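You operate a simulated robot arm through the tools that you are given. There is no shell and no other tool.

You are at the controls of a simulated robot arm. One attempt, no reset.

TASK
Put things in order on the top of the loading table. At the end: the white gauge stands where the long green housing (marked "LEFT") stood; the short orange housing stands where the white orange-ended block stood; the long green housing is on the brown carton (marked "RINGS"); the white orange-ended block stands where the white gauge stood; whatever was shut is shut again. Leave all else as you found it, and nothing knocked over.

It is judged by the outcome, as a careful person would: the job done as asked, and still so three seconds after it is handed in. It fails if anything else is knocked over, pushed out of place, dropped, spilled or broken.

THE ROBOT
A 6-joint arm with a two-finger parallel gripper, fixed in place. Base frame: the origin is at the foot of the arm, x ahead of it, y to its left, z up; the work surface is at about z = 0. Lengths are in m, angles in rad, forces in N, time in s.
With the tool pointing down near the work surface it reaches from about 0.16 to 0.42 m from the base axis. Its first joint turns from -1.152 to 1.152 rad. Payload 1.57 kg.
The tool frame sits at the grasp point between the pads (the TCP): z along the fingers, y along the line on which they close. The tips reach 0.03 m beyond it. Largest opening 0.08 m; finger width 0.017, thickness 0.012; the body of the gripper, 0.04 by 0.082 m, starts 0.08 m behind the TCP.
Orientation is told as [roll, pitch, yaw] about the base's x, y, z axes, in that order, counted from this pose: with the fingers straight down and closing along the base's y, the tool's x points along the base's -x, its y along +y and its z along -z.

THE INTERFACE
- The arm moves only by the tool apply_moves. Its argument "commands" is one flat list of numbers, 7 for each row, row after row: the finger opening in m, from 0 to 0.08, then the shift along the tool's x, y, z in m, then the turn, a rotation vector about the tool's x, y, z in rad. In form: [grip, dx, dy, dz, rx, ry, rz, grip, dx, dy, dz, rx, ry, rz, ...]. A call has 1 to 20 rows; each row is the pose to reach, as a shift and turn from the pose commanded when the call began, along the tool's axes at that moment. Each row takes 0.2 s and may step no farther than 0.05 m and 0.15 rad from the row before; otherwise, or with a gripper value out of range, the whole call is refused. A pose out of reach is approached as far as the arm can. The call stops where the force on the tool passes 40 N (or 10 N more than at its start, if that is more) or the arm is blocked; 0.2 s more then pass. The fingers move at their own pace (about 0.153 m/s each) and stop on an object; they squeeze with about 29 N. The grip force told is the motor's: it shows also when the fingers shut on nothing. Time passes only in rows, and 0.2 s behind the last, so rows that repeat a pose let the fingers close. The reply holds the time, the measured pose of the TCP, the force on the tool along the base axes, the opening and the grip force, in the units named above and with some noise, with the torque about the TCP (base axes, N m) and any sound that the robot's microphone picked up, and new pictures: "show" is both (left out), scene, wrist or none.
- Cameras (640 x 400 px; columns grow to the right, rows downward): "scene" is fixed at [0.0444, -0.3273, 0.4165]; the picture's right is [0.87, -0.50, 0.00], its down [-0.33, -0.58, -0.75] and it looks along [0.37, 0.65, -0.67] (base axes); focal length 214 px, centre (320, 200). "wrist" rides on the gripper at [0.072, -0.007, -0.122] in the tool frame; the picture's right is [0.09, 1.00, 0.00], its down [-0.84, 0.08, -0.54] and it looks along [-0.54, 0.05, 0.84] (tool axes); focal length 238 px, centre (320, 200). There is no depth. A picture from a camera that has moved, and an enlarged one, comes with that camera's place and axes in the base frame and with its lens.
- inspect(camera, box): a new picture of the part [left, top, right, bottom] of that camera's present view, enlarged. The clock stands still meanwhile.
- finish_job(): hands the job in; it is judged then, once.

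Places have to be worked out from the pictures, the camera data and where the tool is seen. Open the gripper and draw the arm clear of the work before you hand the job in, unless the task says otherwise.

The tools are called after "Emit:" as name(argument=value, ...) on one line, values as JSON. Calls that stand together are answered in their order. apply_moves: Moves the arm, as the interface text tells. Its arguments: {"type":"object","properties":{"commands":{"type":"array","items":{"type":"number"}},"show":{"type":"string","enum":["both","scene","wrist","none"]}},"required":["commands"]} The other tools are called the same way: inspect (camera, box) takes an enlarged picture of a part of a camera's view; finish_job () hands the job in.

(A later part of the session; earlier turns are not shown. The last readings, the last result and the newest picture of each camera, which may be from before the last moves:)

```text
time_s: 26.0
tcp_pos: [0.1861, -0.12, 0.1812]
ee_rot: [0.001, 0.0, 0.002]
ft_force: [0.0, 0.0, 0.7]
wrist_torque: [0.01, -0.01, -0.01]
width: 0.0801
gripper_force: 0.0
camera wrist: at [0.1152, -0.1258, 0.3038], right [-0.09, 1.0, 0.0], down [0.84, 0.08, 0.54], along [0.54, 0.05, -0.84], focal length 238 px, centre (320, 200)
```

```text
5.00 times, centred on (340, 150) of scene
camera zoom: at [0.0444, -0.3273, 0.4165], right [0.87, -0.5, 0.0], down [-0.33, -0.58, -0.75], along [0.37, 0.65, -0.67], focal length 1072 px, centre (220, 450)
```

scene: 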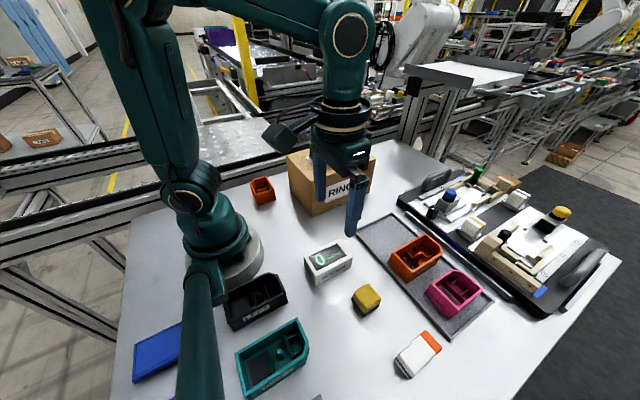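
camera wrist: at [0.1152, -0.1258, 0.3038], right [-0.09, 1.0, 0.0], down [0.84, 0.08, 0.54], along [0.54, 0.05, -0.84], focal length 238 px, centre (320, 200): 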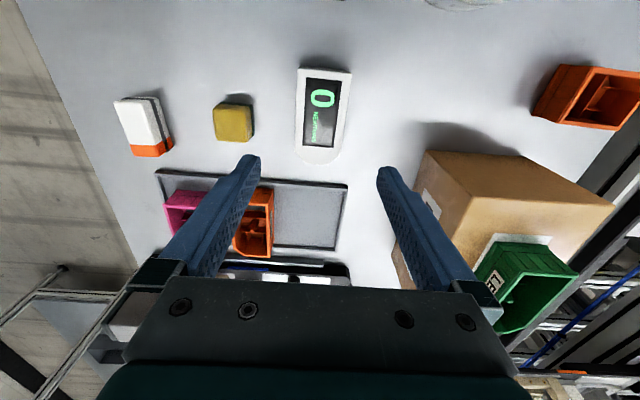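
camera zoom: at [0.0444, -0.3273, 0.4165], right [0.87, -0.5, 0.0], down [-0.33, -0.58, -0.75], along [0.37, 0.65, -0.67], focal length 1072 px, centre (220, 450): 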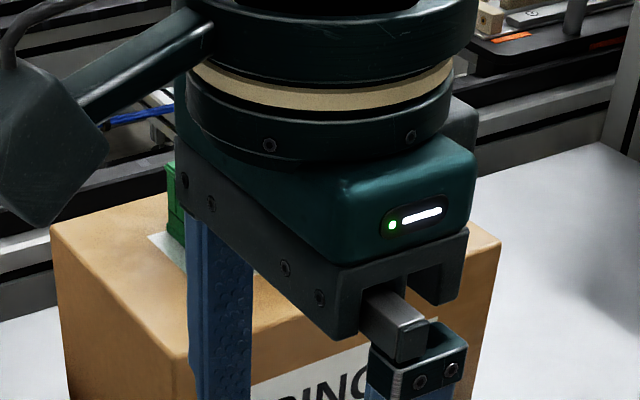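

In the wrist frame the gauge spans x 0.134–0.228, y -0.146 to -0.093, about 0.05 tall. I lower to z 0.09 above it and recheck.

Emit:
apply_moves(commands=[0.074, 0.006, 0, 0.02, 0, 0, 0, 0.074, 0.006, 0, 0.05, 0, 0, 0, 0.074, 0.006, 0, 0.075, 0, 0, 0, 0.074, 0.006, 0, 0.088, 0, 0, 0, 0.074, 0.006, 0, 0.09, 0, 0, 0, 0.074, 0.006, 0, 0.09, 0, 0, 0])

Emit:
inspect(camera="wrist", box=[200, 20, 440, 220])

```text
time_s: 27.4
tcp_pos: [0.181, -0.1164, 0.0904]
ee_rot: [0.0, 0.0, 0.002]
ft_force: [0.3, 0.0, -0.2]
wrist_torque: [0.04, 0.02, -0.02]
width: 0.0739
gripper_force: 0.0
camera wrist: at [0.1089, -0.1242, 0.213], right [-0.09, 1.0, 0.0], down [0.84, 0.08, 0.54], along [0.54, 0.05, -0.84], focal length 238 px, centre (320, 200)
```

scene: 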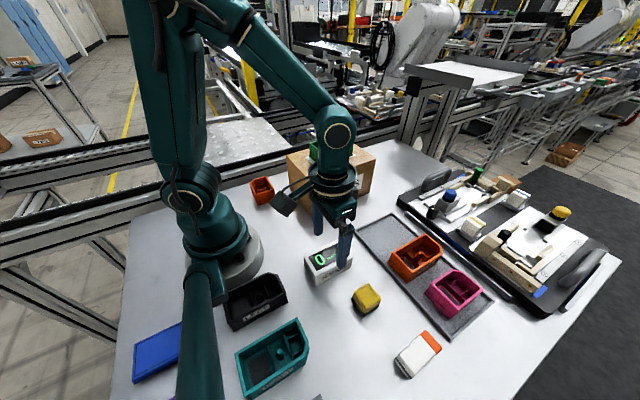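
wrist: 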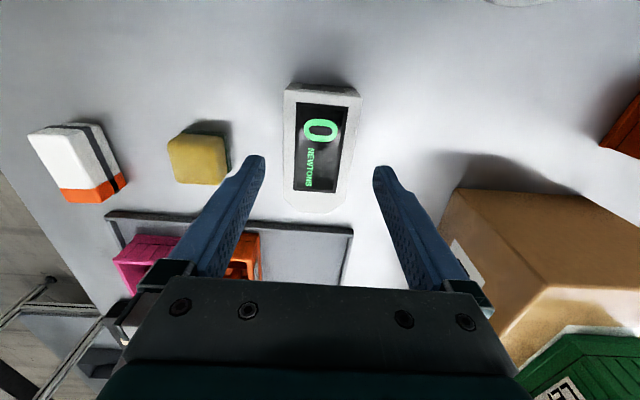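

```text
2.00 times, centred on (320, 120) of wrist
camera zoom: at [0.1089, -0.1242, 0.213], right [-0.09, 1.0, 0.0], down [0.84, 0.08, 0.54], along [0.54, 0.05, -0.84], focal length 477 px, centre (320, 360)
```

zoom: 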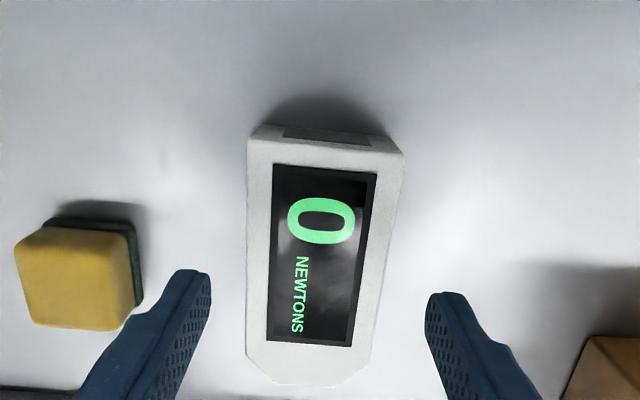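

Gauge aligned with the axes, centre (0.182, -0.1197), width ≈0.051. I go down to z≈0.038 and look.

Emit:
apply_moves(commands=[0.072, 0, 0, 0.015, 0, 0, 0, 0.072, 0, 0, 0.03, 0, 0, 0, 0.072, 0, 0, 0.042, 0, 0, 0, 0.072, 0, 0, 0.049, 0, 0, 0, 0.072, 0, 0, 0.052, 0, 0, 0, 0.072, 0, 0, 0.052, 0, 0, 0])

Emit:
inspect(camera="scene", box=[280, 210, 380, 290])

```text
time_s: 28.8
tcp_pos: [0.1809, -0.1177, 0.0395]
ee_rot: [0.001, 0.0, 0.001]
ft_force: [-0.3, -0.6, 0.2]
wrist_torque: [-0.01, -0.01, -0.02]
width: 0.0718
gripper_force: 0.1
camera wrist: at [0.1084, -0.125, 0.161], right [-0.09, 1.0, 0.0], down [0.84, 0.08, 0.54], along [0.54, 0.05, -0.84], focal length 238 px, centre (320, 200)
```

scene: 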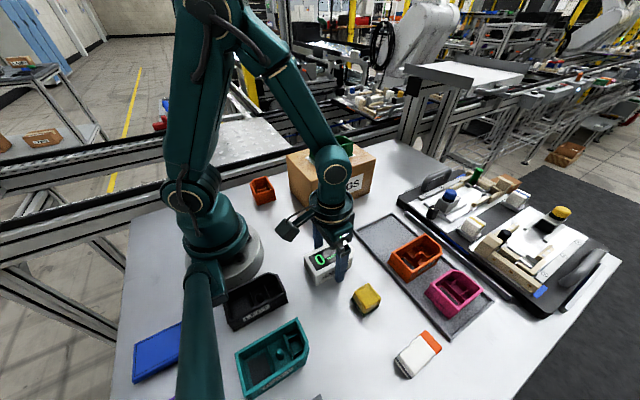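
wrist: 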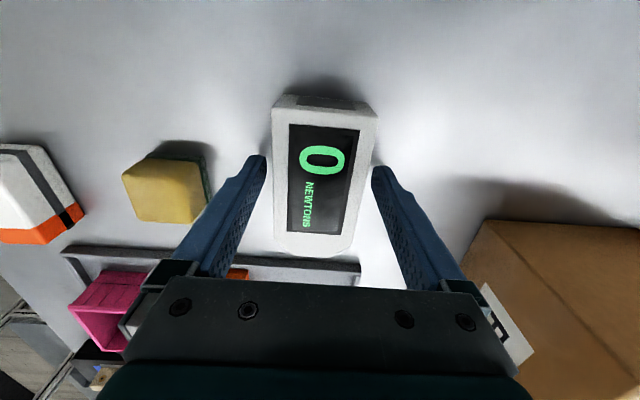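

```text
5.00 times, centred on (330, 250) of scene
camera zoom: at [0.0444, -0.3273, 0.4165], right [0.87, -0.5, 0.0], down [-0.33, -0.58, -0.75], along [0.37, 0.65, -0.67], focal length 1072 px, centre (270, -50)
```

zoom: 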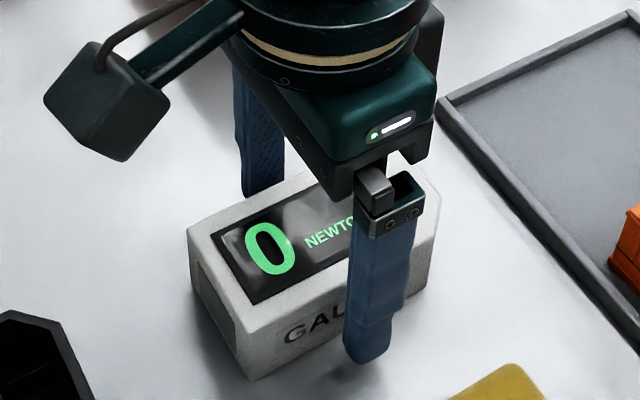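

Both fingers flank the gauge. I close in place, then lift 5 mm.

Emit:
apply_moves(commands=[0.0, 0, 0, 0, 0, 0, 0, 0.0, 0, 0, 0, 0, 0, 0, 0.0, 0, 0, 0, 0, 0, 0], show="wrist")

Emit:
apply_moves(commands=[0.0, 0, 0, -0.001, 0, 0, 0, 0.0, 0, 0, -0.003, 0, 0, 0, 0.0, 0, 0, -0.006, 0, 0, 0, 0.0, 0, 0, -0.006, 0, 0, 0], show="scene")

Emit:
inspect(camera="scene", box=[280, 210, 380, 290])

```text
time_s: 29.6
tcp_pos: [0.1802, -0.1189, 0.039]
ee_rot: [0.0, 0.0, 0.0]
ft_force: [-0.5, 0.1, -0.4]
wrist_torque: [0.01, -0.01, 0.0]
width: 0.0535
gripper_force: 29.0
camera wrist: at [0.1084, -0.125, 0.1611], right [-0.09, 1.0, 0.0], down [0.84, 0.08, 0.54], along [0.54, 0.05, -0.84], focal length 238 px, centre (320, 200)
```

wrist: 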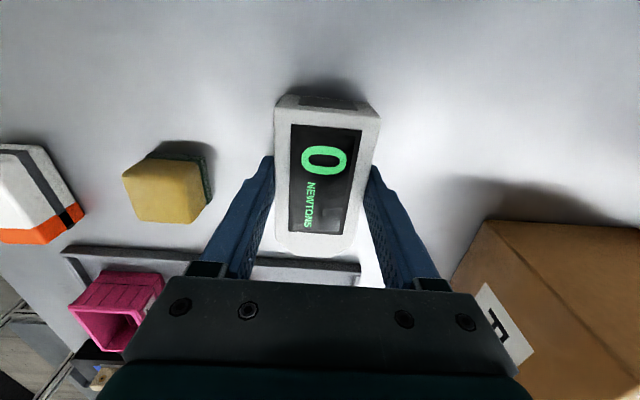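

```text
time_s: 30.6
tcp_pos: [0.1793, -0.1194, 0.0456]
ee_rot: [-0.001, -0.001, 0.001]
ft_force: [1.0, -0.7, -2.4]
wrist_torque: [0.01, 0.02, -0.02]
width: 0.0536
gripper_force: 29.2
```

scene: 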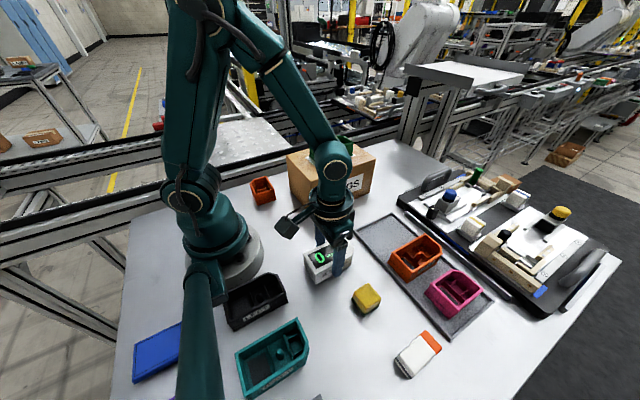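

```text
5.00 times, centred on (330, 250) of scene
camera zoom: at [0.0444, -0.3273, 0.4165], right [0.87, -0.5, 0.0], down [-0.33, -0.58, -0.75], along [0.37, 0.65, -0.67], focal length 1072 px, centre (270, -50)
```

zoom: 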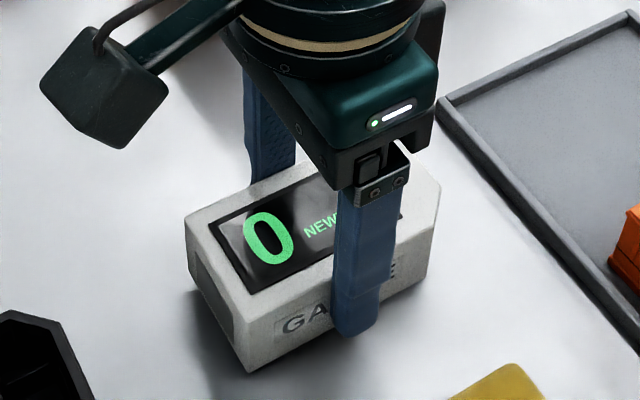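

The gauge is off the table (load ≈2.4 N), held firmly. I lift it to about z 0.105 and carry it in +x over the empty slot in the tray.

Emit:
apply_moves(commands=[0.0, 0, 0, -0.005, 0, 0, 0, 0.0, 0, 0, -0.013, 0, 0, 0, 0.0, 0, 0, -0.023, 0, 0, 0, 0.0, 0, 0, -0.035, 0, 0, 0, 0.0, 0, 0, -0.047, 0, 0, 0, 0.0, -0.003, 0, -0.056, 0, 0, 0, 0.0, -0.01, 0, -0.06, 0, 0, 0, 0.0, -0.022, 0, -0.06, 0, 0, 0, 0.0, -0.036, 0, -0.06, 0, 0, 0, 0.0, -0.051, 0, -0.06, 0, 0, 0, 0.0, -0.066, 0, -0.06, 0, 0, 0, 0.0, -0.081, 0, -0.06, 0, 0, 0, 0.0, -0.096, 0, -0.06, 0, 0, 0, 0.0, -0.111, 0, -0.06, 0, 0, 0, 0.0, -0.126, 0, -0.06, 0, 0, 0, 0.0, -0.14, 0, -0.06, 0, 0, 0, 0.0, -0.152, 0, -0.06, 0, 0, 0, 0.0, -0.16, 0, -0.06, 0, 0, 0, 0.0, -0.164, 0, -0.06, 0, 0, 0, 0.0, -0.164, 0, -0.06, 0, 0, 0])

Emit:
inspect(camera="scene", box=[345, 185, 465, 269])

Emit:
inspect(camera="wrist", box=[180, 20, 440, 260])

```text
time_s: 34.8
tcp_pos: [0.3451, -0.1175, 0.1059]
ee_rot: [0.001, 0.0, 0.002]
ft_force: [0.1, 0.7, -2.2]
wrist_torque: [-0.02, 0.02, 0.03]
width: 0.0536
gripper_force: 29.1
camera wrist: at [0.273, -0.1245, 0.2274], right [-0.09, 1.0, 0.0], down [0.84, 0.08, 0.54], along [0.54, 0.05, -0.84], focal length 238 px, centre (320, 200)
```

scene: 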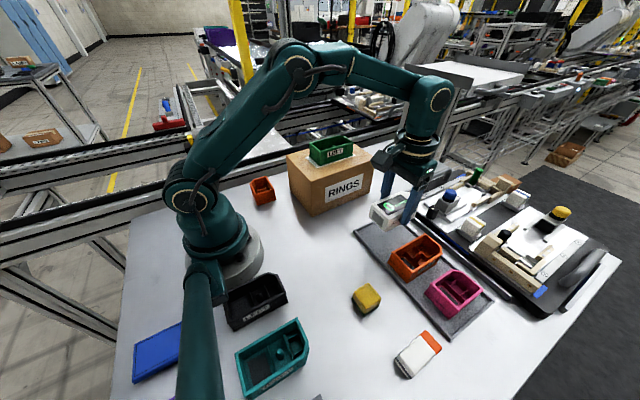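
wrist: 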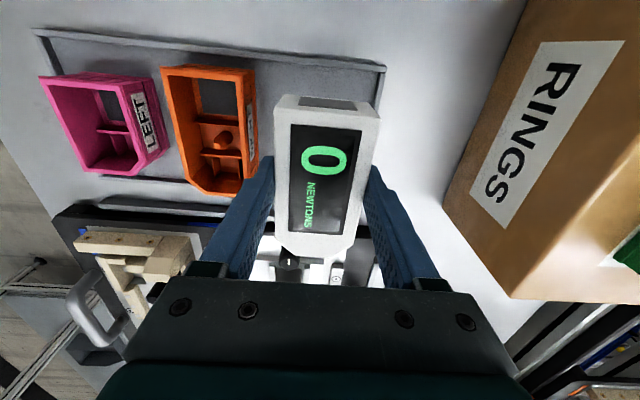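

```text
4.76 times, centred on (405, 227) of scene
camera zoom: at [0.0444, -0.3273, 0.4165], right [0.87, -0.5, 0.0], down [-0.33, -0.58, -0.75], along [0.37, 0.65, -0.67], focal length 1021 px, centre (-85, 71)
```

zoom: 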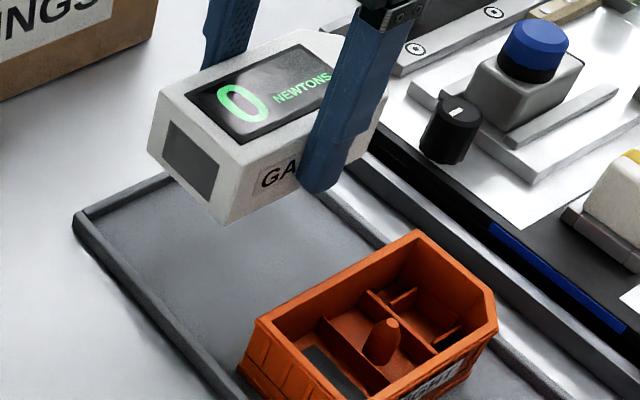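

```text
1.67 times, centred on (310, 140) of wrist
camera zoom: at [0.273, -0.1245, 0.2274], right [-0.09, 1.0, 0.0], down [0.84, 0.08, 0.54], along [0.54, 0.05, -0.84], focal length 397 px, centre (337, 300)
```

zoom: 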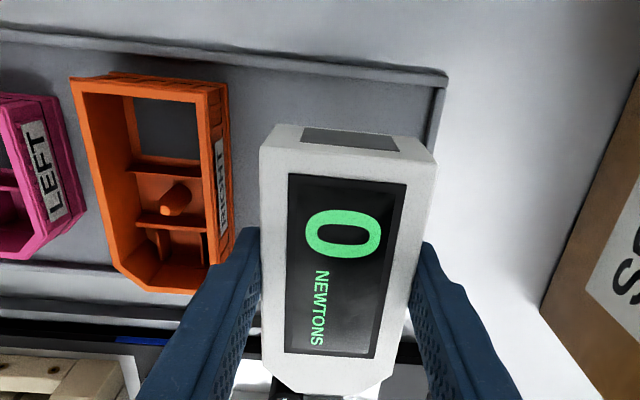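

Gauge is over its slot with the orange housing clear. I lower to just above the tray floor.

Emit:
apply_moves(commands=[0.0, 0, 0, 0.005, 0, 0, 0, 0.0, 0, 0, 0.014, 0, 0, 0, 0.0, 0, 0, 0.024, 0, 0, 0, 0.0, 0, 0, 0.034, 0, 0, 0, 0.0, 0, 0, 0.043, 0, 0, 0, 0.0, 0, 0, 0.05, 0, 0, 0, 0.0, 0, 0, 0.055, 0, 0, 0, 0.0, 0, 0, 0.055, 0, 0, 0])

Emit:
inspect(camera="scene", box=[345, 185, 465, 269])

Emit:
inspect(camera="wrist", box=[180, 20, 440, 260])

```text
time_s: 36.6
tcp_pos: [0.3449, -0.1201, 0.0505]
ee_rot: [0.001, 0.002, 0.001]
ft_force: [0.6, -0.2, -2.2]
wrist_torque: [0.02, 0.02, 0.0]
width: 0.0535
gripper_force: 28.8
camera wrist: at [0.2719, -0.1253, 0.1723], right [-0.09, 1.0, 0.0], down [0.84, 0.08, 0.54], along [0.54, 0.05, -0.84], focal length 238 px, centre (320, 200)
```

scene: 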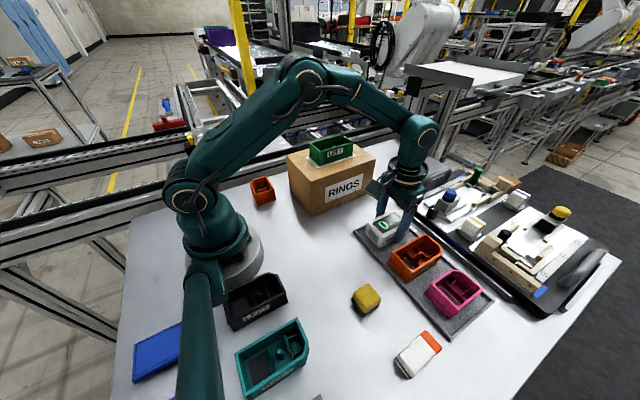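
wrist: 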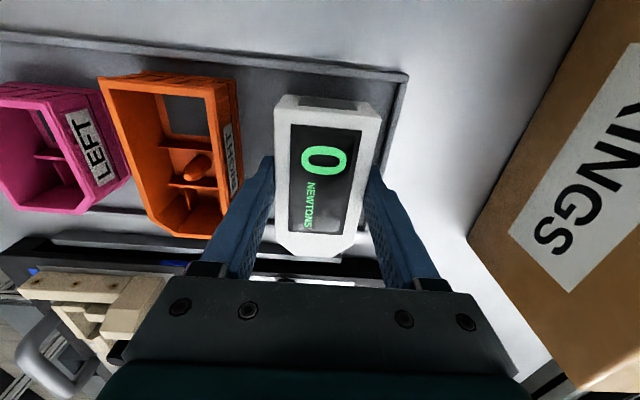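

```text
4.76 times, centred on (405, 227) of scene
camera zoom: at [0.0444, -0.3273, 0.4165], right [0.87, -0.5, 0.0], down [-0.33, -0.58, -0.75], along [0.37, 0.65, -0.67], focal length 1021 px, centre (-85, 71)
```

zoom: 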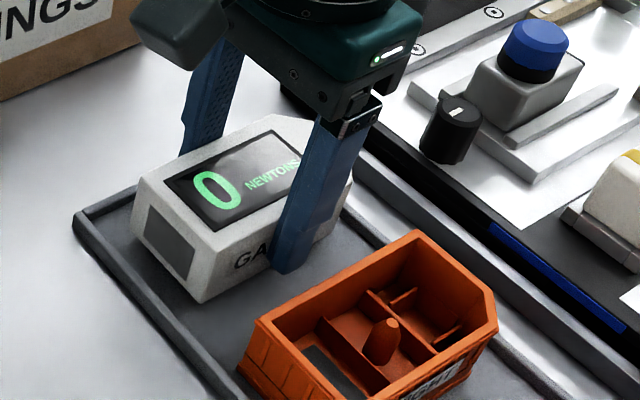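

```text
1.67 times, centred on (310, 140) of wrist
camera zoom: at [0.2719, -0.1253, 0.1723], right [-0.09, 1.0, 0.0], down [0.84, 0.08, 0.54], along [0.54, 0.05, -0.84], focal length 397 px, centre (337, 300)
```

zoom: 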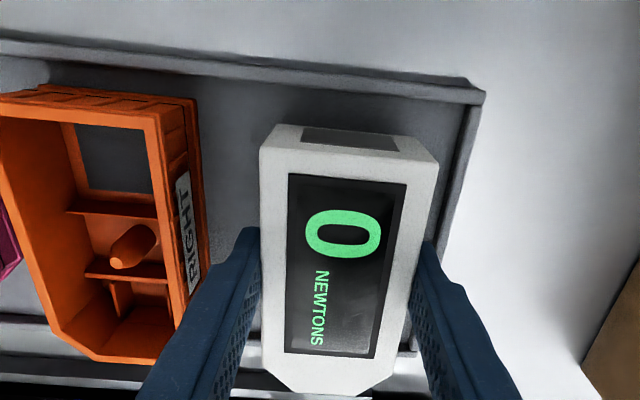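

Aligned in the slot. I go down in small steps to touch.

Emit:
apply_moves(commands=[0.0, 0, 0, 0.002, 0, 0, 0, 0.0, 0, 0, 0.004, 0, 0, 0, 0.0, 0, 0, 0.0055, 0, 0, 0, 0.0, 0, 0, 0.0055, 0, 0, 0], show="none")

Emit:
inspect(camera="scene", box=[340, 190, 500, 290])

```text
time_s: 37.6
tcp_pos: [0.3443, -0.1184, 0.0439]
ee_rot: [0.0, 0.002, 0.0]
ft_force: [-0.7, -0.1, -2.0]
wrist_torque: [0.0, 0.0, -0.02]
width: 0.0536
gripper_force: 28.8
```

```text
4.00 times, centred on (420, 240) of scene
camera zoom: at [0.0444, -0.3273, 0.4165], right [0.87, -0.5, 0.0], down [-0.33, -0.58, -0.75], along [0.37, 0.65, -0.67], focal length 858 px, centre (-80, 40)
```

zoom: 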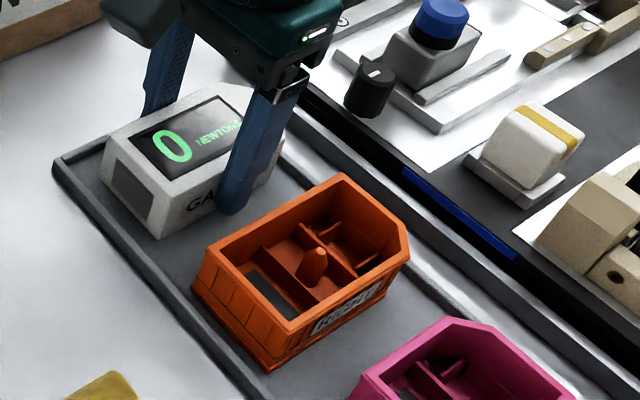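

The gauge's footprint matches where the green housing stood (same view box). A little further down to contact.

Emit:
apply_moves(commands=[0.0, 0, 0, 0.0007, 0, 0, 0, 0.0, 0, 0, 0.0014, 0, 0, 0, 0.0, 0, 0, 0.002, 0, 0, 0, 0.0, 0, 0, 0.002, 0, 0, 0], show="none")

```text
time_s: 38.6
tcp_pos: [0.3443, -0.1193, 0.0425]
ee_rot: [-0.002, -0.001, 0.002]
ft_force: [-2.9, -1.4, 6.8]
wrist_torque: [0.18, 0.03, 0.05]
width: 0.0536
gripper_force: 28.5
```

Contact (+6.8 N). I release with a small opening so as not to touch the orange neighbour, and look.

Emit:
apply_moves(commands=[0.058, 0, 0, 0, 0, 0, 0, 0.064, 0, 0, 0, 0, 0, 0, 0.064, 0, 0, 0, 0, 0, 0])

Emit:
inspect(camera="scene", box=[340, 190, 500, 290])

```text
time_s: 39.4
tcp_pos: [0.3444, -0.1186, 0.0432]
ee_rot: [-0.002, 0.001, -0.001]
ft_force: [0.7, 0.2, 1.2]
wrist_torque: [-0.02, -0.01, 0.0]
width: 0.0641
gripper_force: 0.1
camera wrist: at [0.2729, -0.1245, 0.1647], right [-0.09, 1.0, 0.0], down [0.84, 0.08, 0.54], along [0.54, 0.05, -0.84], focal length 238 px, centre (320, 200)
```

scene: 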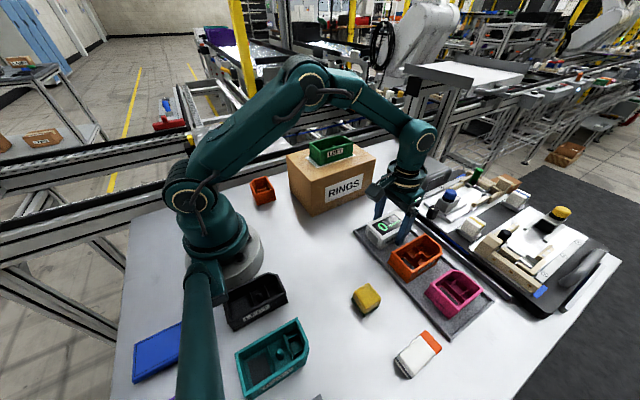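
wrist: 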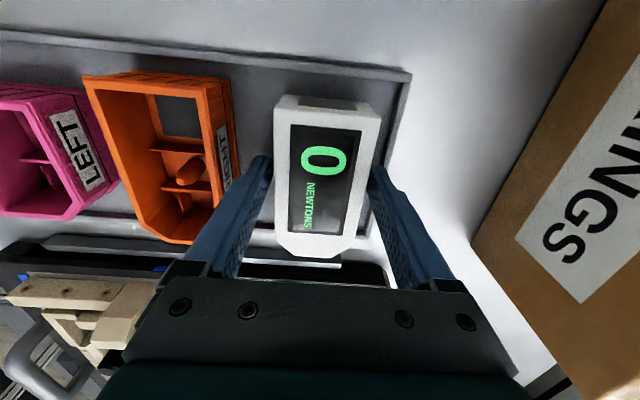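

```text
4.00 times, centred on (420, 240) of scene
camera zoom: at [0.0444, -0.3273, 0.4165], right [0.87, -0.5, 0.0], down [-0.33, -0.58, -0.75], along [0.37, 0.65, -0.67], focal length 858 px, centre (-80, 40)
```

zoom: 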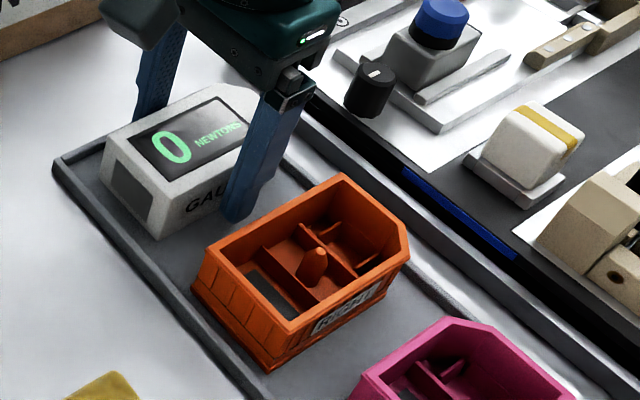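

Gauge stands in the slot. I rise clear and move over to the white/orange block near (0.217, -0.325).

Emit:
apply_moves(commands=[0.064, 0, 0, -0.008, 0, 0, 0, 0.064, 0, 0, -0.025, 0, 0, 0, 0.064, 0, 0, -0.055, 0, 0, 0, 0.07, 0, 0, -0.09, 0, 0, 0, 0.08, 0, 0, -0.125, 0, 0, 0, 0.08, 0.016, -0.026, -0.135, 0, 0, 0, 0.08, 0.036, -0.057, -0.14, 0, 0, 0, 0.08, 0.056, -0.09, -0.14, 0, 0, 0, 0.08, 0.077, -0.123, -0.14, 0, 0, 0, 0.08, 0.098, -0.156, -0.14, 0, 0, 0, 0.08, 0.118, -0.188, -0.14, 0, 0, 0, 0.08, 0.129, -0.206, -0.135, 0, 0, 0, 0.08, 0.129, -0.206, -0.13, 0, 0, 0, 0.08, 0.129, -0.206, -0.13, 0, 0, 0])

Emit:
inspect(camera="wrist", box=[200, 20, 440, 220])

Emit:
inspect(camera="scene", box=[370, 310, 470, 390])

Emit:
inspect(camera="scene", box=[340, 190, 500, 290])

```text
time_s: 42.4
tcp_pos: [0.2113, -0.3208, 0.1689]
ee_rot: [0.0, -0.001, 0.0]
ft_force: [-0.3, 0.3, 0.9]
wrist_torque: [0.0, 0.01, 0.0]
width: 0.0798
gripper_force: 0.1
out of reach, approached as far as the arm can: row 12, 13, 14
camera wrist: at [0.1398, -0.3263, 0.2918], right [-0.09, 1.0, 0.0], down [0.84, 0.08, 0.54], along [0.54, 0.05, -0.84], focal length 238 px, centre (320, 200)
```

scene: 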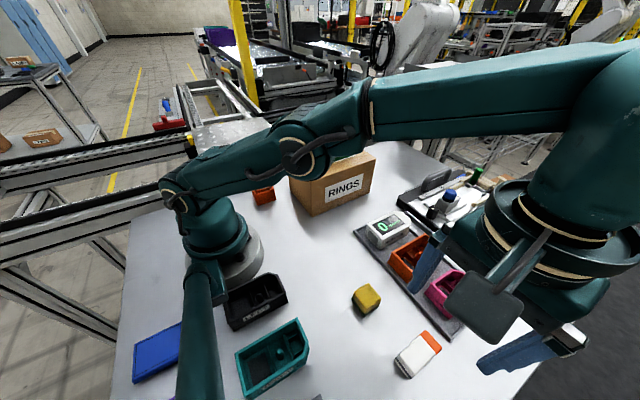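
wrist: 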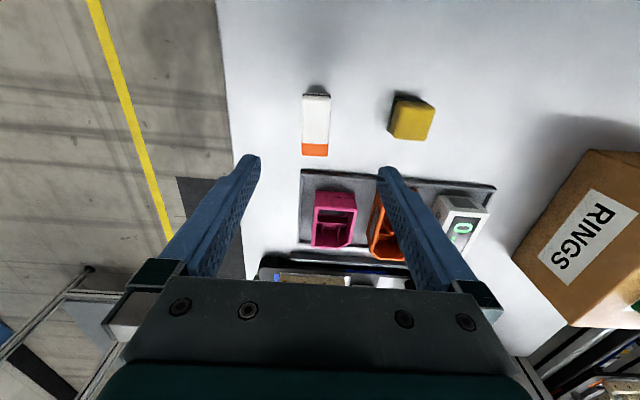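

```text
2.00 times, centred on (320, 120) of wrist
camera zoom: at [0.1398, -0.3263, 0.2918], right [-0.09, 1.0, 0.0], down [0.84, 0.08, 0.54], along [0.54, 0.05, -0.84], focal length 477 px, centre (320, 360)
```

zoom: 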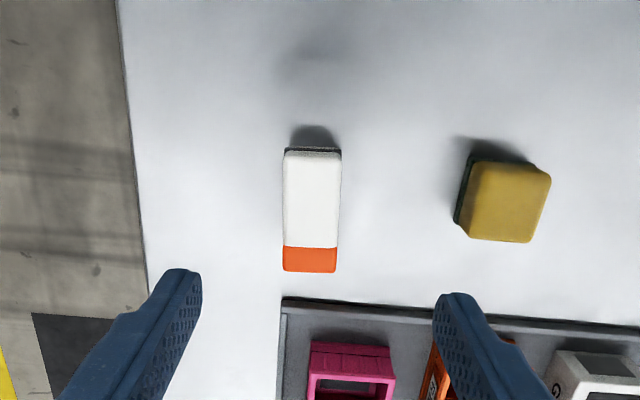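

```text
5.00 times, centred on (420, 350) of scene
camera zoom: at [0.0444, -0.3273, 0.4165], right [0.87, -0.5, 0.0], down [-0.33, -0.58, -0.75], along [0.37, 0.65, -0.67], focal length 1072 px, centre (-180, -550)
```

zoom: 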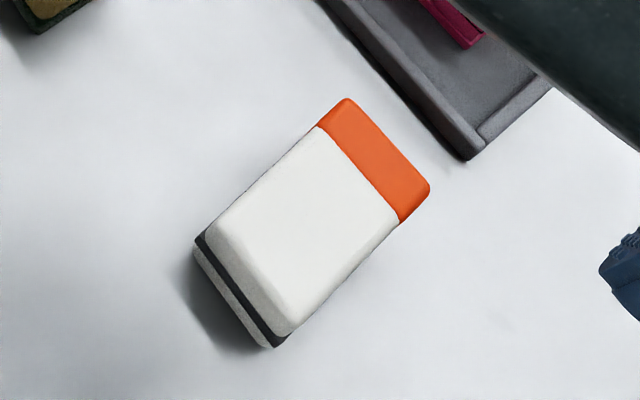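

```text
4.00 times, centred on (420, 240) of scene
camera zoom: at [0.0444, -0.3273, 0.4165], right [0.87, -0.5, 0.0], down [-0.33, -0.58, -0.75], along [0.37, 0.65, -0.67], focal length 858 px, centre (-80, 40)
```

zoom: 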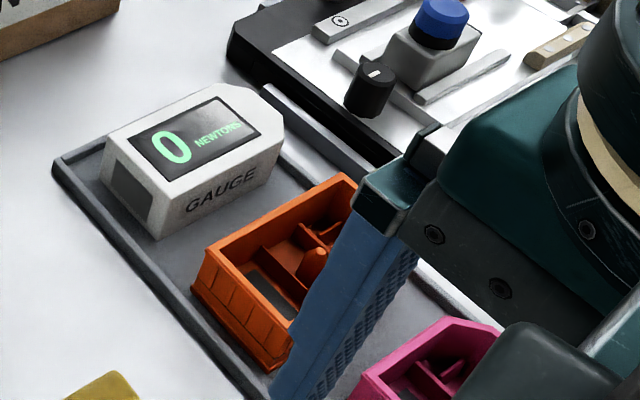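

At this height the spot is just past reach, but lower it's reachable. Block centre ≈ (0.2165, -0.324), 0.03 wide, ≈0.027 tall. I descend to z≈0.09 with a smaller opening and recheck.

Emit:
apply_moves(commands=[0.06, -0.001, 0.001, 0.02, 0, 0, 0, 0.06, -0.001, 0.001, 0.045, 0, 0, 0, 0.06, -0.001, 0.001, 0.065, 0, 0, 0, 0.06, -0.001, 0.001, 0.08, 0, 0, 0, 0.06, -0.001, 0.001, 0.0825, 0, 0, 0, 0.06, -0.001, 0.001, 0.0825, 0, 0, 0])

Emit:
inspect(camera="wrist", box=[200, 60, 440, 260])

```text
time_s: 43.8
tcp_pos: [0.2118, -0.3187, 0.0878]
ee_rot: [0.0, 0.001, -0.001]
ft_force: [-0.1, 0.5, 0.2]
wrist_torque: [0.01, -0.01, 0.0]
width: 0.0603
gripper_force: 0.1
camera wrist: at [0.1407, -0.3248, 0.2091], right [-0.09, 1.0, 0.0], down [0.84, 0.08, 0.54], along [0.54, 0.05, -0.84], focal length 238 px, centre (320, 200)
```

scene: 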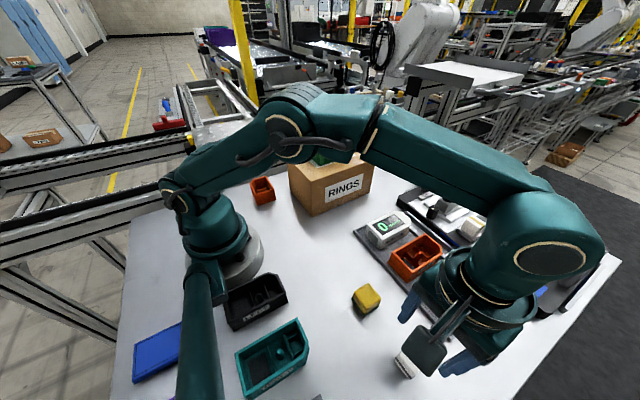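
wrist: 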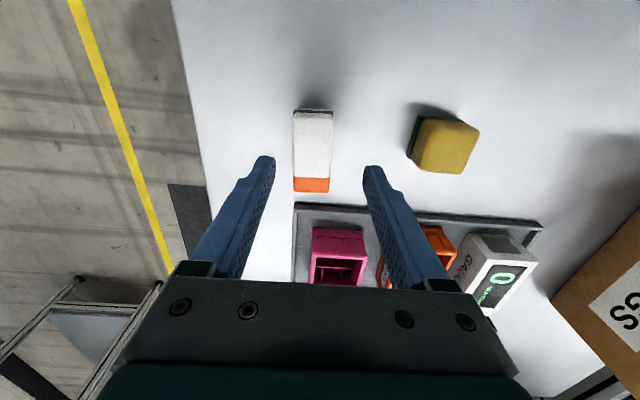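

```text
2.00 times, centred on (320, 160) of wrist
camera zoom: at [0.1407, -0.3248, 0.2091], right [-0.09, 1.0, 0.0], down [0.84, 0.08, 0.54], along [0.54, 0.05, -0.84], focal length 477 px, centre (320, 280)
```

zoom: 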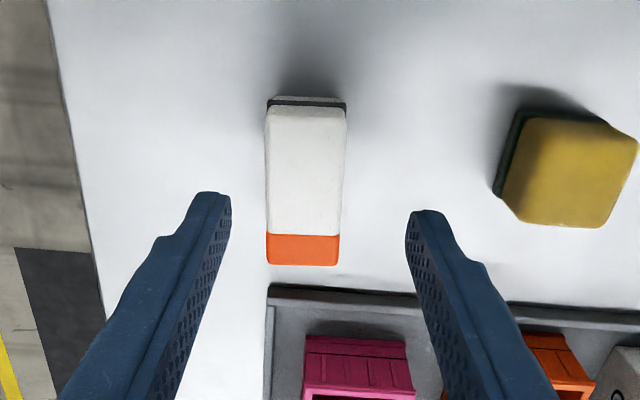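

The block is at (0.217, -0.324) with the tool at (0.212, -0.319). I shift 5 mm in each direction and lower to z≈0.037.

Emit:
apply_moves(commands=[0.06, -0.005, -0.005, 0.01, 0, 0, 0, 0.06, -0.005, -0.005, 0.025, 0, 0, 0, 0.06, -0.005, -0.005, 0.038, 0, 0, 0, 0.06, -0.005, -0.005, 0.047, 0, 0, 0, 0.06, -0.005, -0.005, 0.051, 0, 0, 0, 0.06, -0.005, -0.005, 0.051, 0, 0, 0])

Emit:
inspect(camera="wrist", box=[200, 60, 440, 260])

```text
time_s: 45.2
tcp_pos: [0.2181, -0.3249, 0.0363]
ee_rot: [0.0, 0.001, 0.0]
ft_force: [0.5, 0.2, 0.1]
wrist_torque: [0.01, -0.02, 0.04]
width: 0.0599
gripper_force: 0.2
camera wrist: at [0.1459, -0.3307, 0.1593], right [-0.09, 1.0, 0.0], down [0.84, 0.08, 0.54], along [0.54, 0.05, -0.84], focal length 238 px, centre (320, 200)
```

scene: 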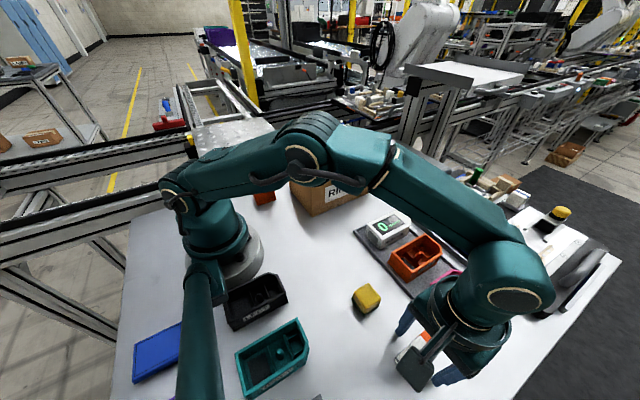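
wrist: 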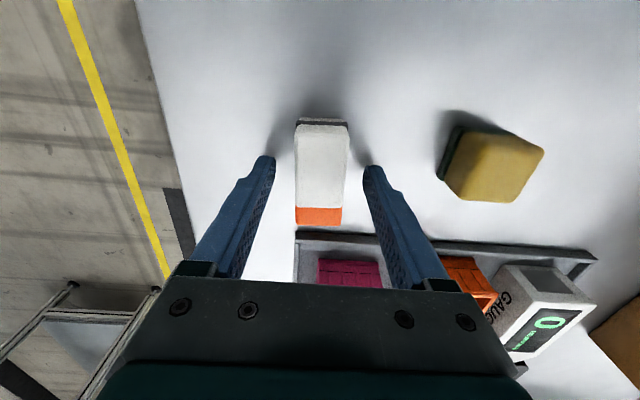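

```text
2.00 times, centred on (320, 160) of wrist
camera zoom: at [0.1459, -0.3307, 0.1593], right [-0.09, 1.0, 0.0], down [0.84, 0.08, 0.54], along [0.54, 0.05, -0.84], focal length 477 px, centre (320, 280)
```

zoom: 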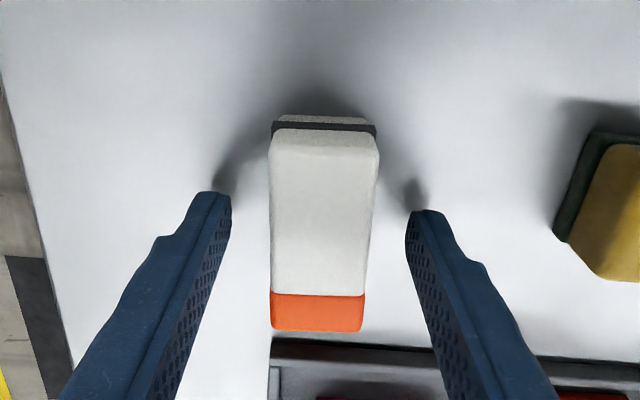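

Block is centred between the fingers (centre ≈ (0.218, -0.324)). I close, then lift slightly.

Emit:
apply_moves(commands=[0.0, 0, 0, 0, 0, 0, 0, 0.0, 0, 0, 0, 0, 0, 0, 0.0, 0, 0, 0, 0, 0, 0], show="wrist")

Emit:
apply_moves(commands=[0.0, 0, 0, -0.001, 0, 0, 0, 0.0, 0, 0, -0.003, 0, 0, 0, 0.0, 0, 0, -0.006, 0, 0, 0, 0.0, 0, 0, -0.01, 0, 0, 0, 0.0, 0, 0, -0.01, 0, 0, 0], show="wrist")

```text
time_s: 46.0
tcp_pos: [0.2169, -0.325, 0.0374]
ee_rot: [0.001, 0.001, -0.002]
ft_force: [-0.3, -0.2, 0.1]
wrist_torque: [-0.01, -0.01, 0.03]
width: 0.0291
gripper_force: 28.4
camera wrist: at [0.1459, -0.3307, 0.1594], right [-0.09, 1.0, 0.0], down [0.84, 0.08, 0.54], along [0.54, 0.05, -0.84], focal length 238 px, centre (320, 200)
```

wrist: 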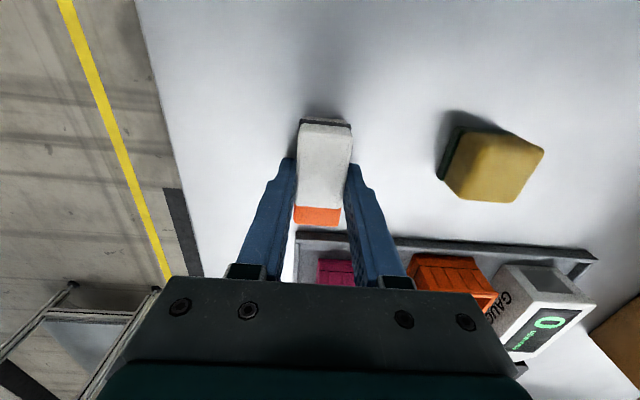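

```text
time_s: 47.2
tcp_pos: [0.2172, -0.3236, 0.0464]
ee_rot: [0.0, 0.0, 0.001]
ft_force: [-0.4, -0.2, -1.0]
wrist_torque: [0.02, 0.0, 0.03]
width: 0.0293
gripper_force: 28.8
camera wrist: at [0.1457, -0.3298, 0.1693], right [-0.09, 1.0, 0.0], down [0.84, 0.08, 0.54], along [0.54, 0.05, -0.84], focal length 238 px, centre (320, 200)
```

wrist: 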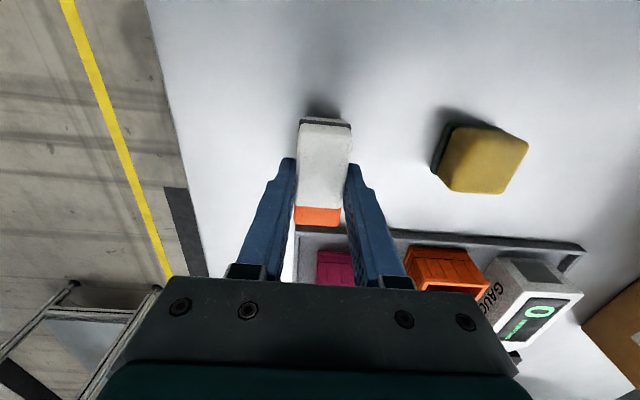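

Block is held and off the table. I raise it, carry it over the yellow cube with clearance, to above the gauge's old spot (0.182, -0.120).

Emit:
apply_moves(commands=[0.0, 0, 0, -0.005, 0, 0, 0, 0.0, 0, 0, -0.014, 0, 0, 0, 0.0, 0, 0, -0.026, 0, 0, 0, 0.0, 0, 0, -0.04, 0, 0, 0, 0.0, 0.001, 0.004, -0.054, 0, 0, 0, 0.0, 0.002, 0.012, -0.066, 0, 0, 0, 0.0, 0.004, 0.024, -0.074, 0, 0, 0, 0.0, 0.007, 0.039, -0.078, 0, 0, 0, 0.0, 0.01, 0.056, -0.078, 0, 0, 0, 0.0, 0.013, 0.074, -0.078, 0, 0, 0, 0.0, 0.016, 0.092, -0.078, 0, 0, 0, 0.0, 0.019, 0.11, -0.078, 0, 0, 0, 0.0, 0.022, 0.128, -0.078, 0, 0, 0, 0.0, 0.025, 0.146, -0.078, 0, 0, 0, 0.0, 0.028, 0.164, -0.078, 0, 0, 0, 0.0, 0.031, 0.18, -0.078, 0, 0, 0, 0.0, 0.034, 0.194, -0.078, 0, 0, 0, 0.0, 0.036, 0.202, -0.076, 0, 0, 0, 0.0, 0.036, 0.204, -0.07, 0, 0, 0, 0.0, 0.036, 0.204, -0.07, 0, 0, 0])

Emit:
inspect(camera="scene", box=[280, 220, 380, 300])

```text
time_s: 51.4
tcp_pos: [0.1811, -0.1194, 0.1162]
ee_rot: [-0.001, 0.0, 0.0]
ft_force: [0.3, 0.6, -0.1]
wrist_torque: [0.03, 0.01, 0.0]
width: 0.0292
gripper_force: 28.6
camera wrist: at [0.1103, -0.1258, 0.2378], right [-0.09, 1.0, 0.0], down [0.84, 0.08, 0.54], along [0.54, 0.05, -0.84], focal length 238 px, centre (320, 200)
```

scene: 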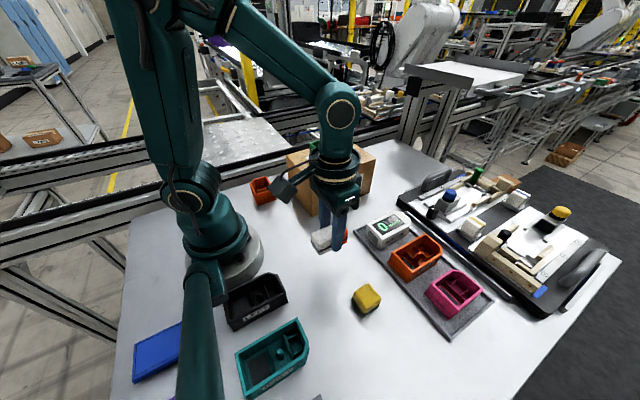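
wrist: 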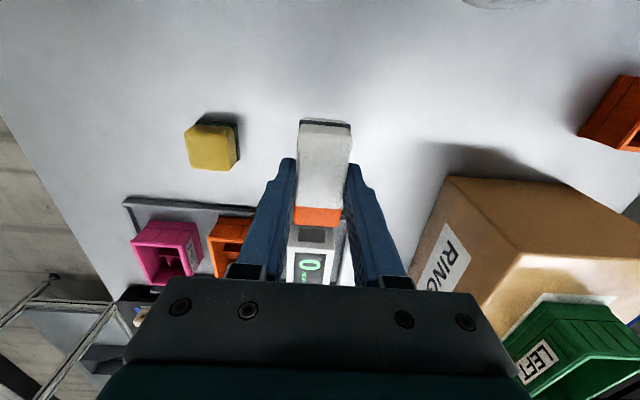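

```text
5.00 times, centred on (330, 260) of scene
camera zoom: at [0.0444, -0.3273, 0.4165], right [0.87, -0.5, 0.0], down [-0.33, -0.58, -0.75], along [0.37, 0.65, -0.67], focal length 1072 px, centre (270, -100)
```

zoom: 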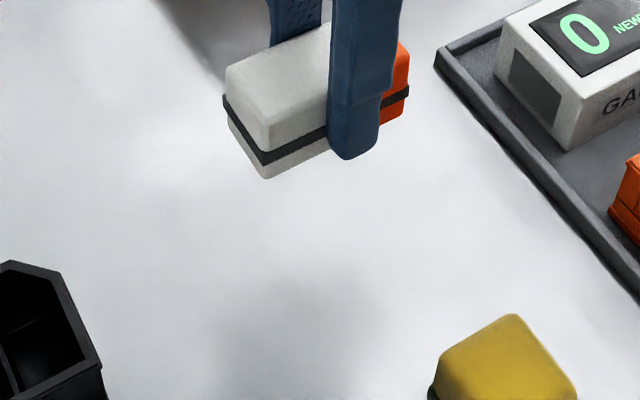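

It's above the gauge's old place. I lower to just above the table.

Emit:
apply_moves(commands=[0.0, 0, 0, 0.006, 0, 0, 0, 0.0, 0, 0, 0.018, 0, 0, 0, 0.0, 0, 0, 0.032, 0, 0, 0, 0.0, 0, 0, 0.046, 0, 0, 0, 0.0, 0, 0, 0.058, 0, 0, 0, 0.0, 0, 0, 0.068, 0, 0, 0, 0.0, 0, 0, 0.074, 0, 0, 0, 0.0, 0, 0, 0.077, 0, 0, 0, 0.0, 0, 0, 0.077, 0, 0, 0])

Emit:
inspect(camera="scene", box=[280, 220, 380, 300])

```text
time_s: 53.4
tcp_pos: [0.1821, -0.12, 0.0414]
ee_rot: [0.0, 0.0, 0.002]
ft_force: [1.0, 0.0, -0.9]
wrist_torque: [-0.03, 0.0, 0.01]
width: 0.0291
gripper_force: 29.5
camera wrist: at [0.1096, -0.1261, 0.1619], right [-0.09, 1.0, 0.0], down [0.84, 0.08, 0.54], along [0.54, 0.05, -0.84], focal length 238 px, centre (320, 200)
```

scene: 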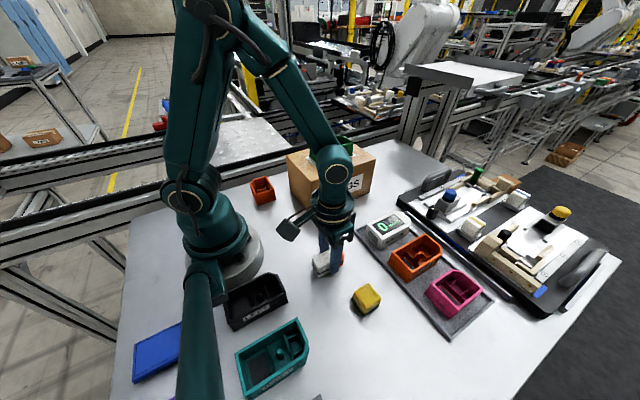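
wrist: 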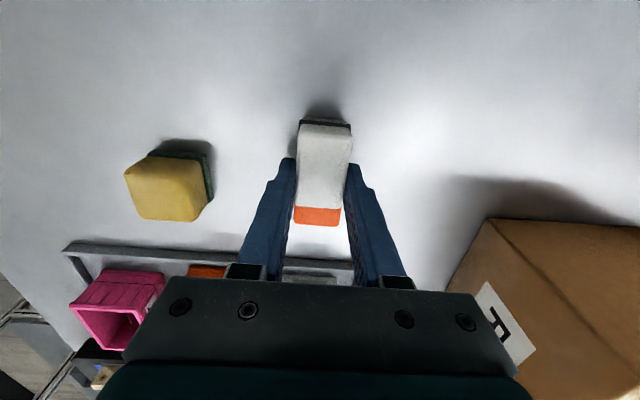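

```text
5.00 times, centred on (330, 260) of scene
camera zoom: at [0.0444, -0.3273, 0.4165], right [0.87, -0.5, 0.0], down [-0.33, -0.58, -0.75], along [0.37, 0.65, -0.67], focal length 1072 px, centre (270, -100)
```

zoom: 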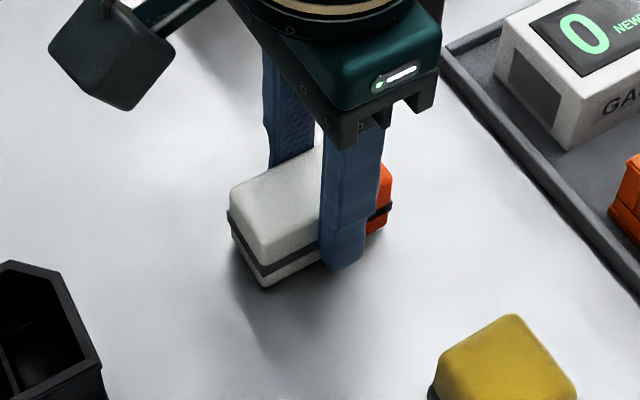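

The block is about 4 mm above the table, centred on the gauge's former footprint. I go down to contact.

Emit:
apply_moves(commands=[0.0, 0, 0, 0.001, 0, 0, 0, 0.0, 0, 0, 0.002, 0, 0, 0, 0.0, 0, 0, 0.003, 0, 0, 0, 0.0, 0, 0, 0.003, 0, 0, 0], show="none")

```text
time_s: 54.4
tcp_pos: [0.1811, -0.1207, 0.0369]
ee_rot: [-0.001, -0.001, 0.0]
ft_force: [-0.2, -1.0, 7.2]
wrist_torque: [0.01, 0.09, -0.01]
width: 0.0292
gripper_force: 28.7
```

Contact (+7 N). I release.

Emit:
apply_moves(commands=[0.035, 0, 0, 0, 0, 0, 0, 0.055, 0, 0, 0, 0, 0, 0, 0.055, 0, 0, 0, 0, 0, 0, 0.055, 0, 0, -0.01, 0, 0, 0, 0.055, 0, 0, -0.03, 0, 0, 0, 0.055, 0, 0, -0.06, 0, 0, 0, 0.055, 0, 0, -0.1, 0, 0, 0, 0.055, 0, 0, -0.14, 0, 0, 0, 0.055, 0, 0, -0.17, 0, 0, 0, 0.055, 0, 0, -0.17, 0, 0, 0])

Emit:
inspect(camera="scene", box=[280, 220, 380, 300])

Emit:
inspect(camera="scene", box=[230, 150, 310, 220])

Emit:
inspect(camera="wrist", box=[440, 20, 640, 180])

```text
time_s: 56.6
tcp_pos: [0.1822, -0.1197, 0.2078]
ee_rot: [0.0, 0.001, 0.0]
ft_force: [0.1, -0.3, 0.6]
wrist_torque: [0.0, 0.0, 0.0]
width: 0.0551
gripper_force: 0.2
camera wrist: at [0.1104, -0.1261, 0.3303], right [-0.09, 1.0, 0.0], down [0.84, 0.08, 0.54], along [0.54, 0.05, -0.84], focal length 238 px, centre (320, 200)
```

scene: 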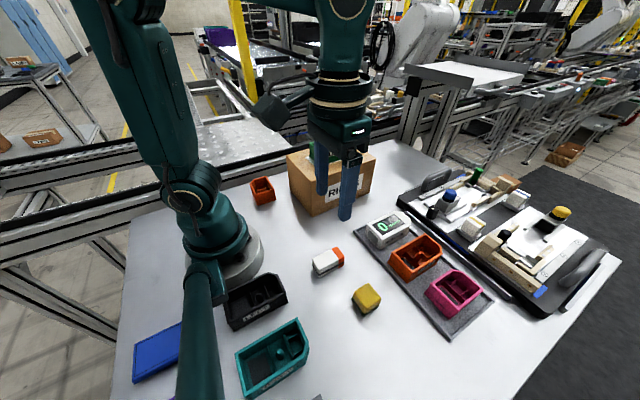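
wrist: 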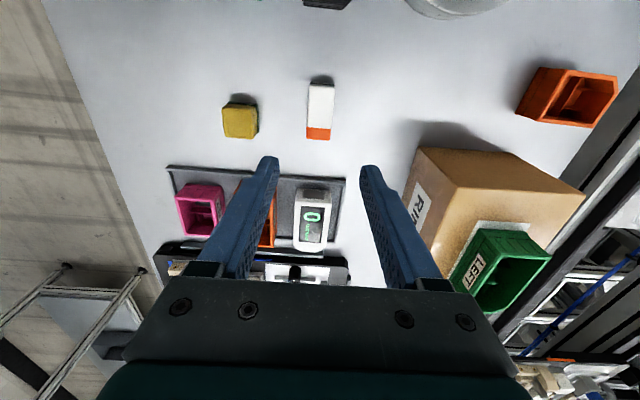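

```text
5.00 times, centred on (330, 260) of scene
camera zoom: at [0.0444, -0.3273, 0.4165], right [0.87, -0.5, 0.0], down [-0.33, -0.58, -0.75], along [0.37, 0.65, -0.67], focal length 1072 px, centre (270, -100)
```

zoom: 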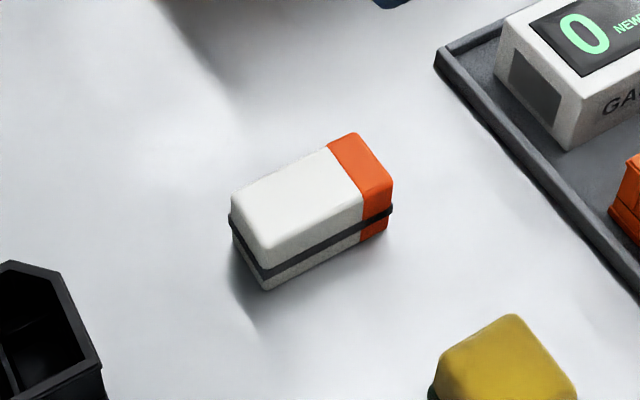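

```text
5.71 times, centred on (270, 185) of scene
camera zoom: at [0.0444, -0.3273, 0.4165], right [0.87, -0.5, 0.0], down [-0.33, -0.58, -0.75], along [0.37, 0.65, -0.67], focal length 1226 px, centre (606, 286)
```

zoom: 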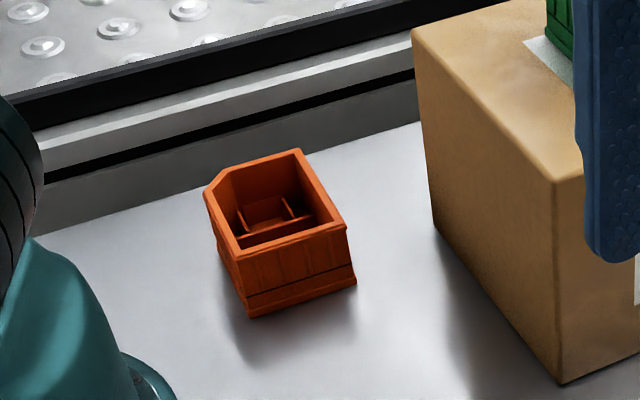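

```text
2.50 times, centred on (540, 100) of wrist
camera zoom: at [0.1104, -0.1261, 0.3303], right [-0.09, 1.0, 0.0], down [0.84, 0.08, 0.54], along [0.54, 0.05, -0.84], focal length 596 px, centre (-230, 450)
```

zoom: 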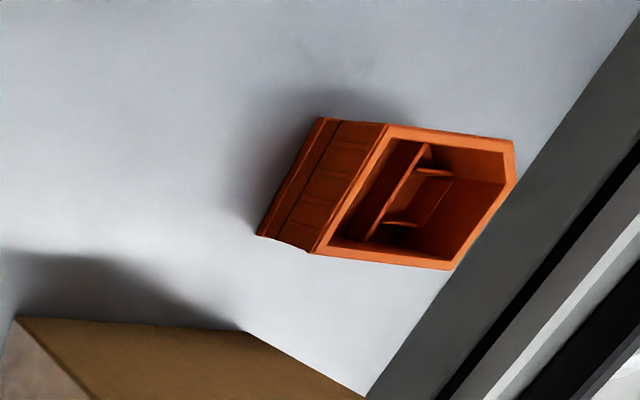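

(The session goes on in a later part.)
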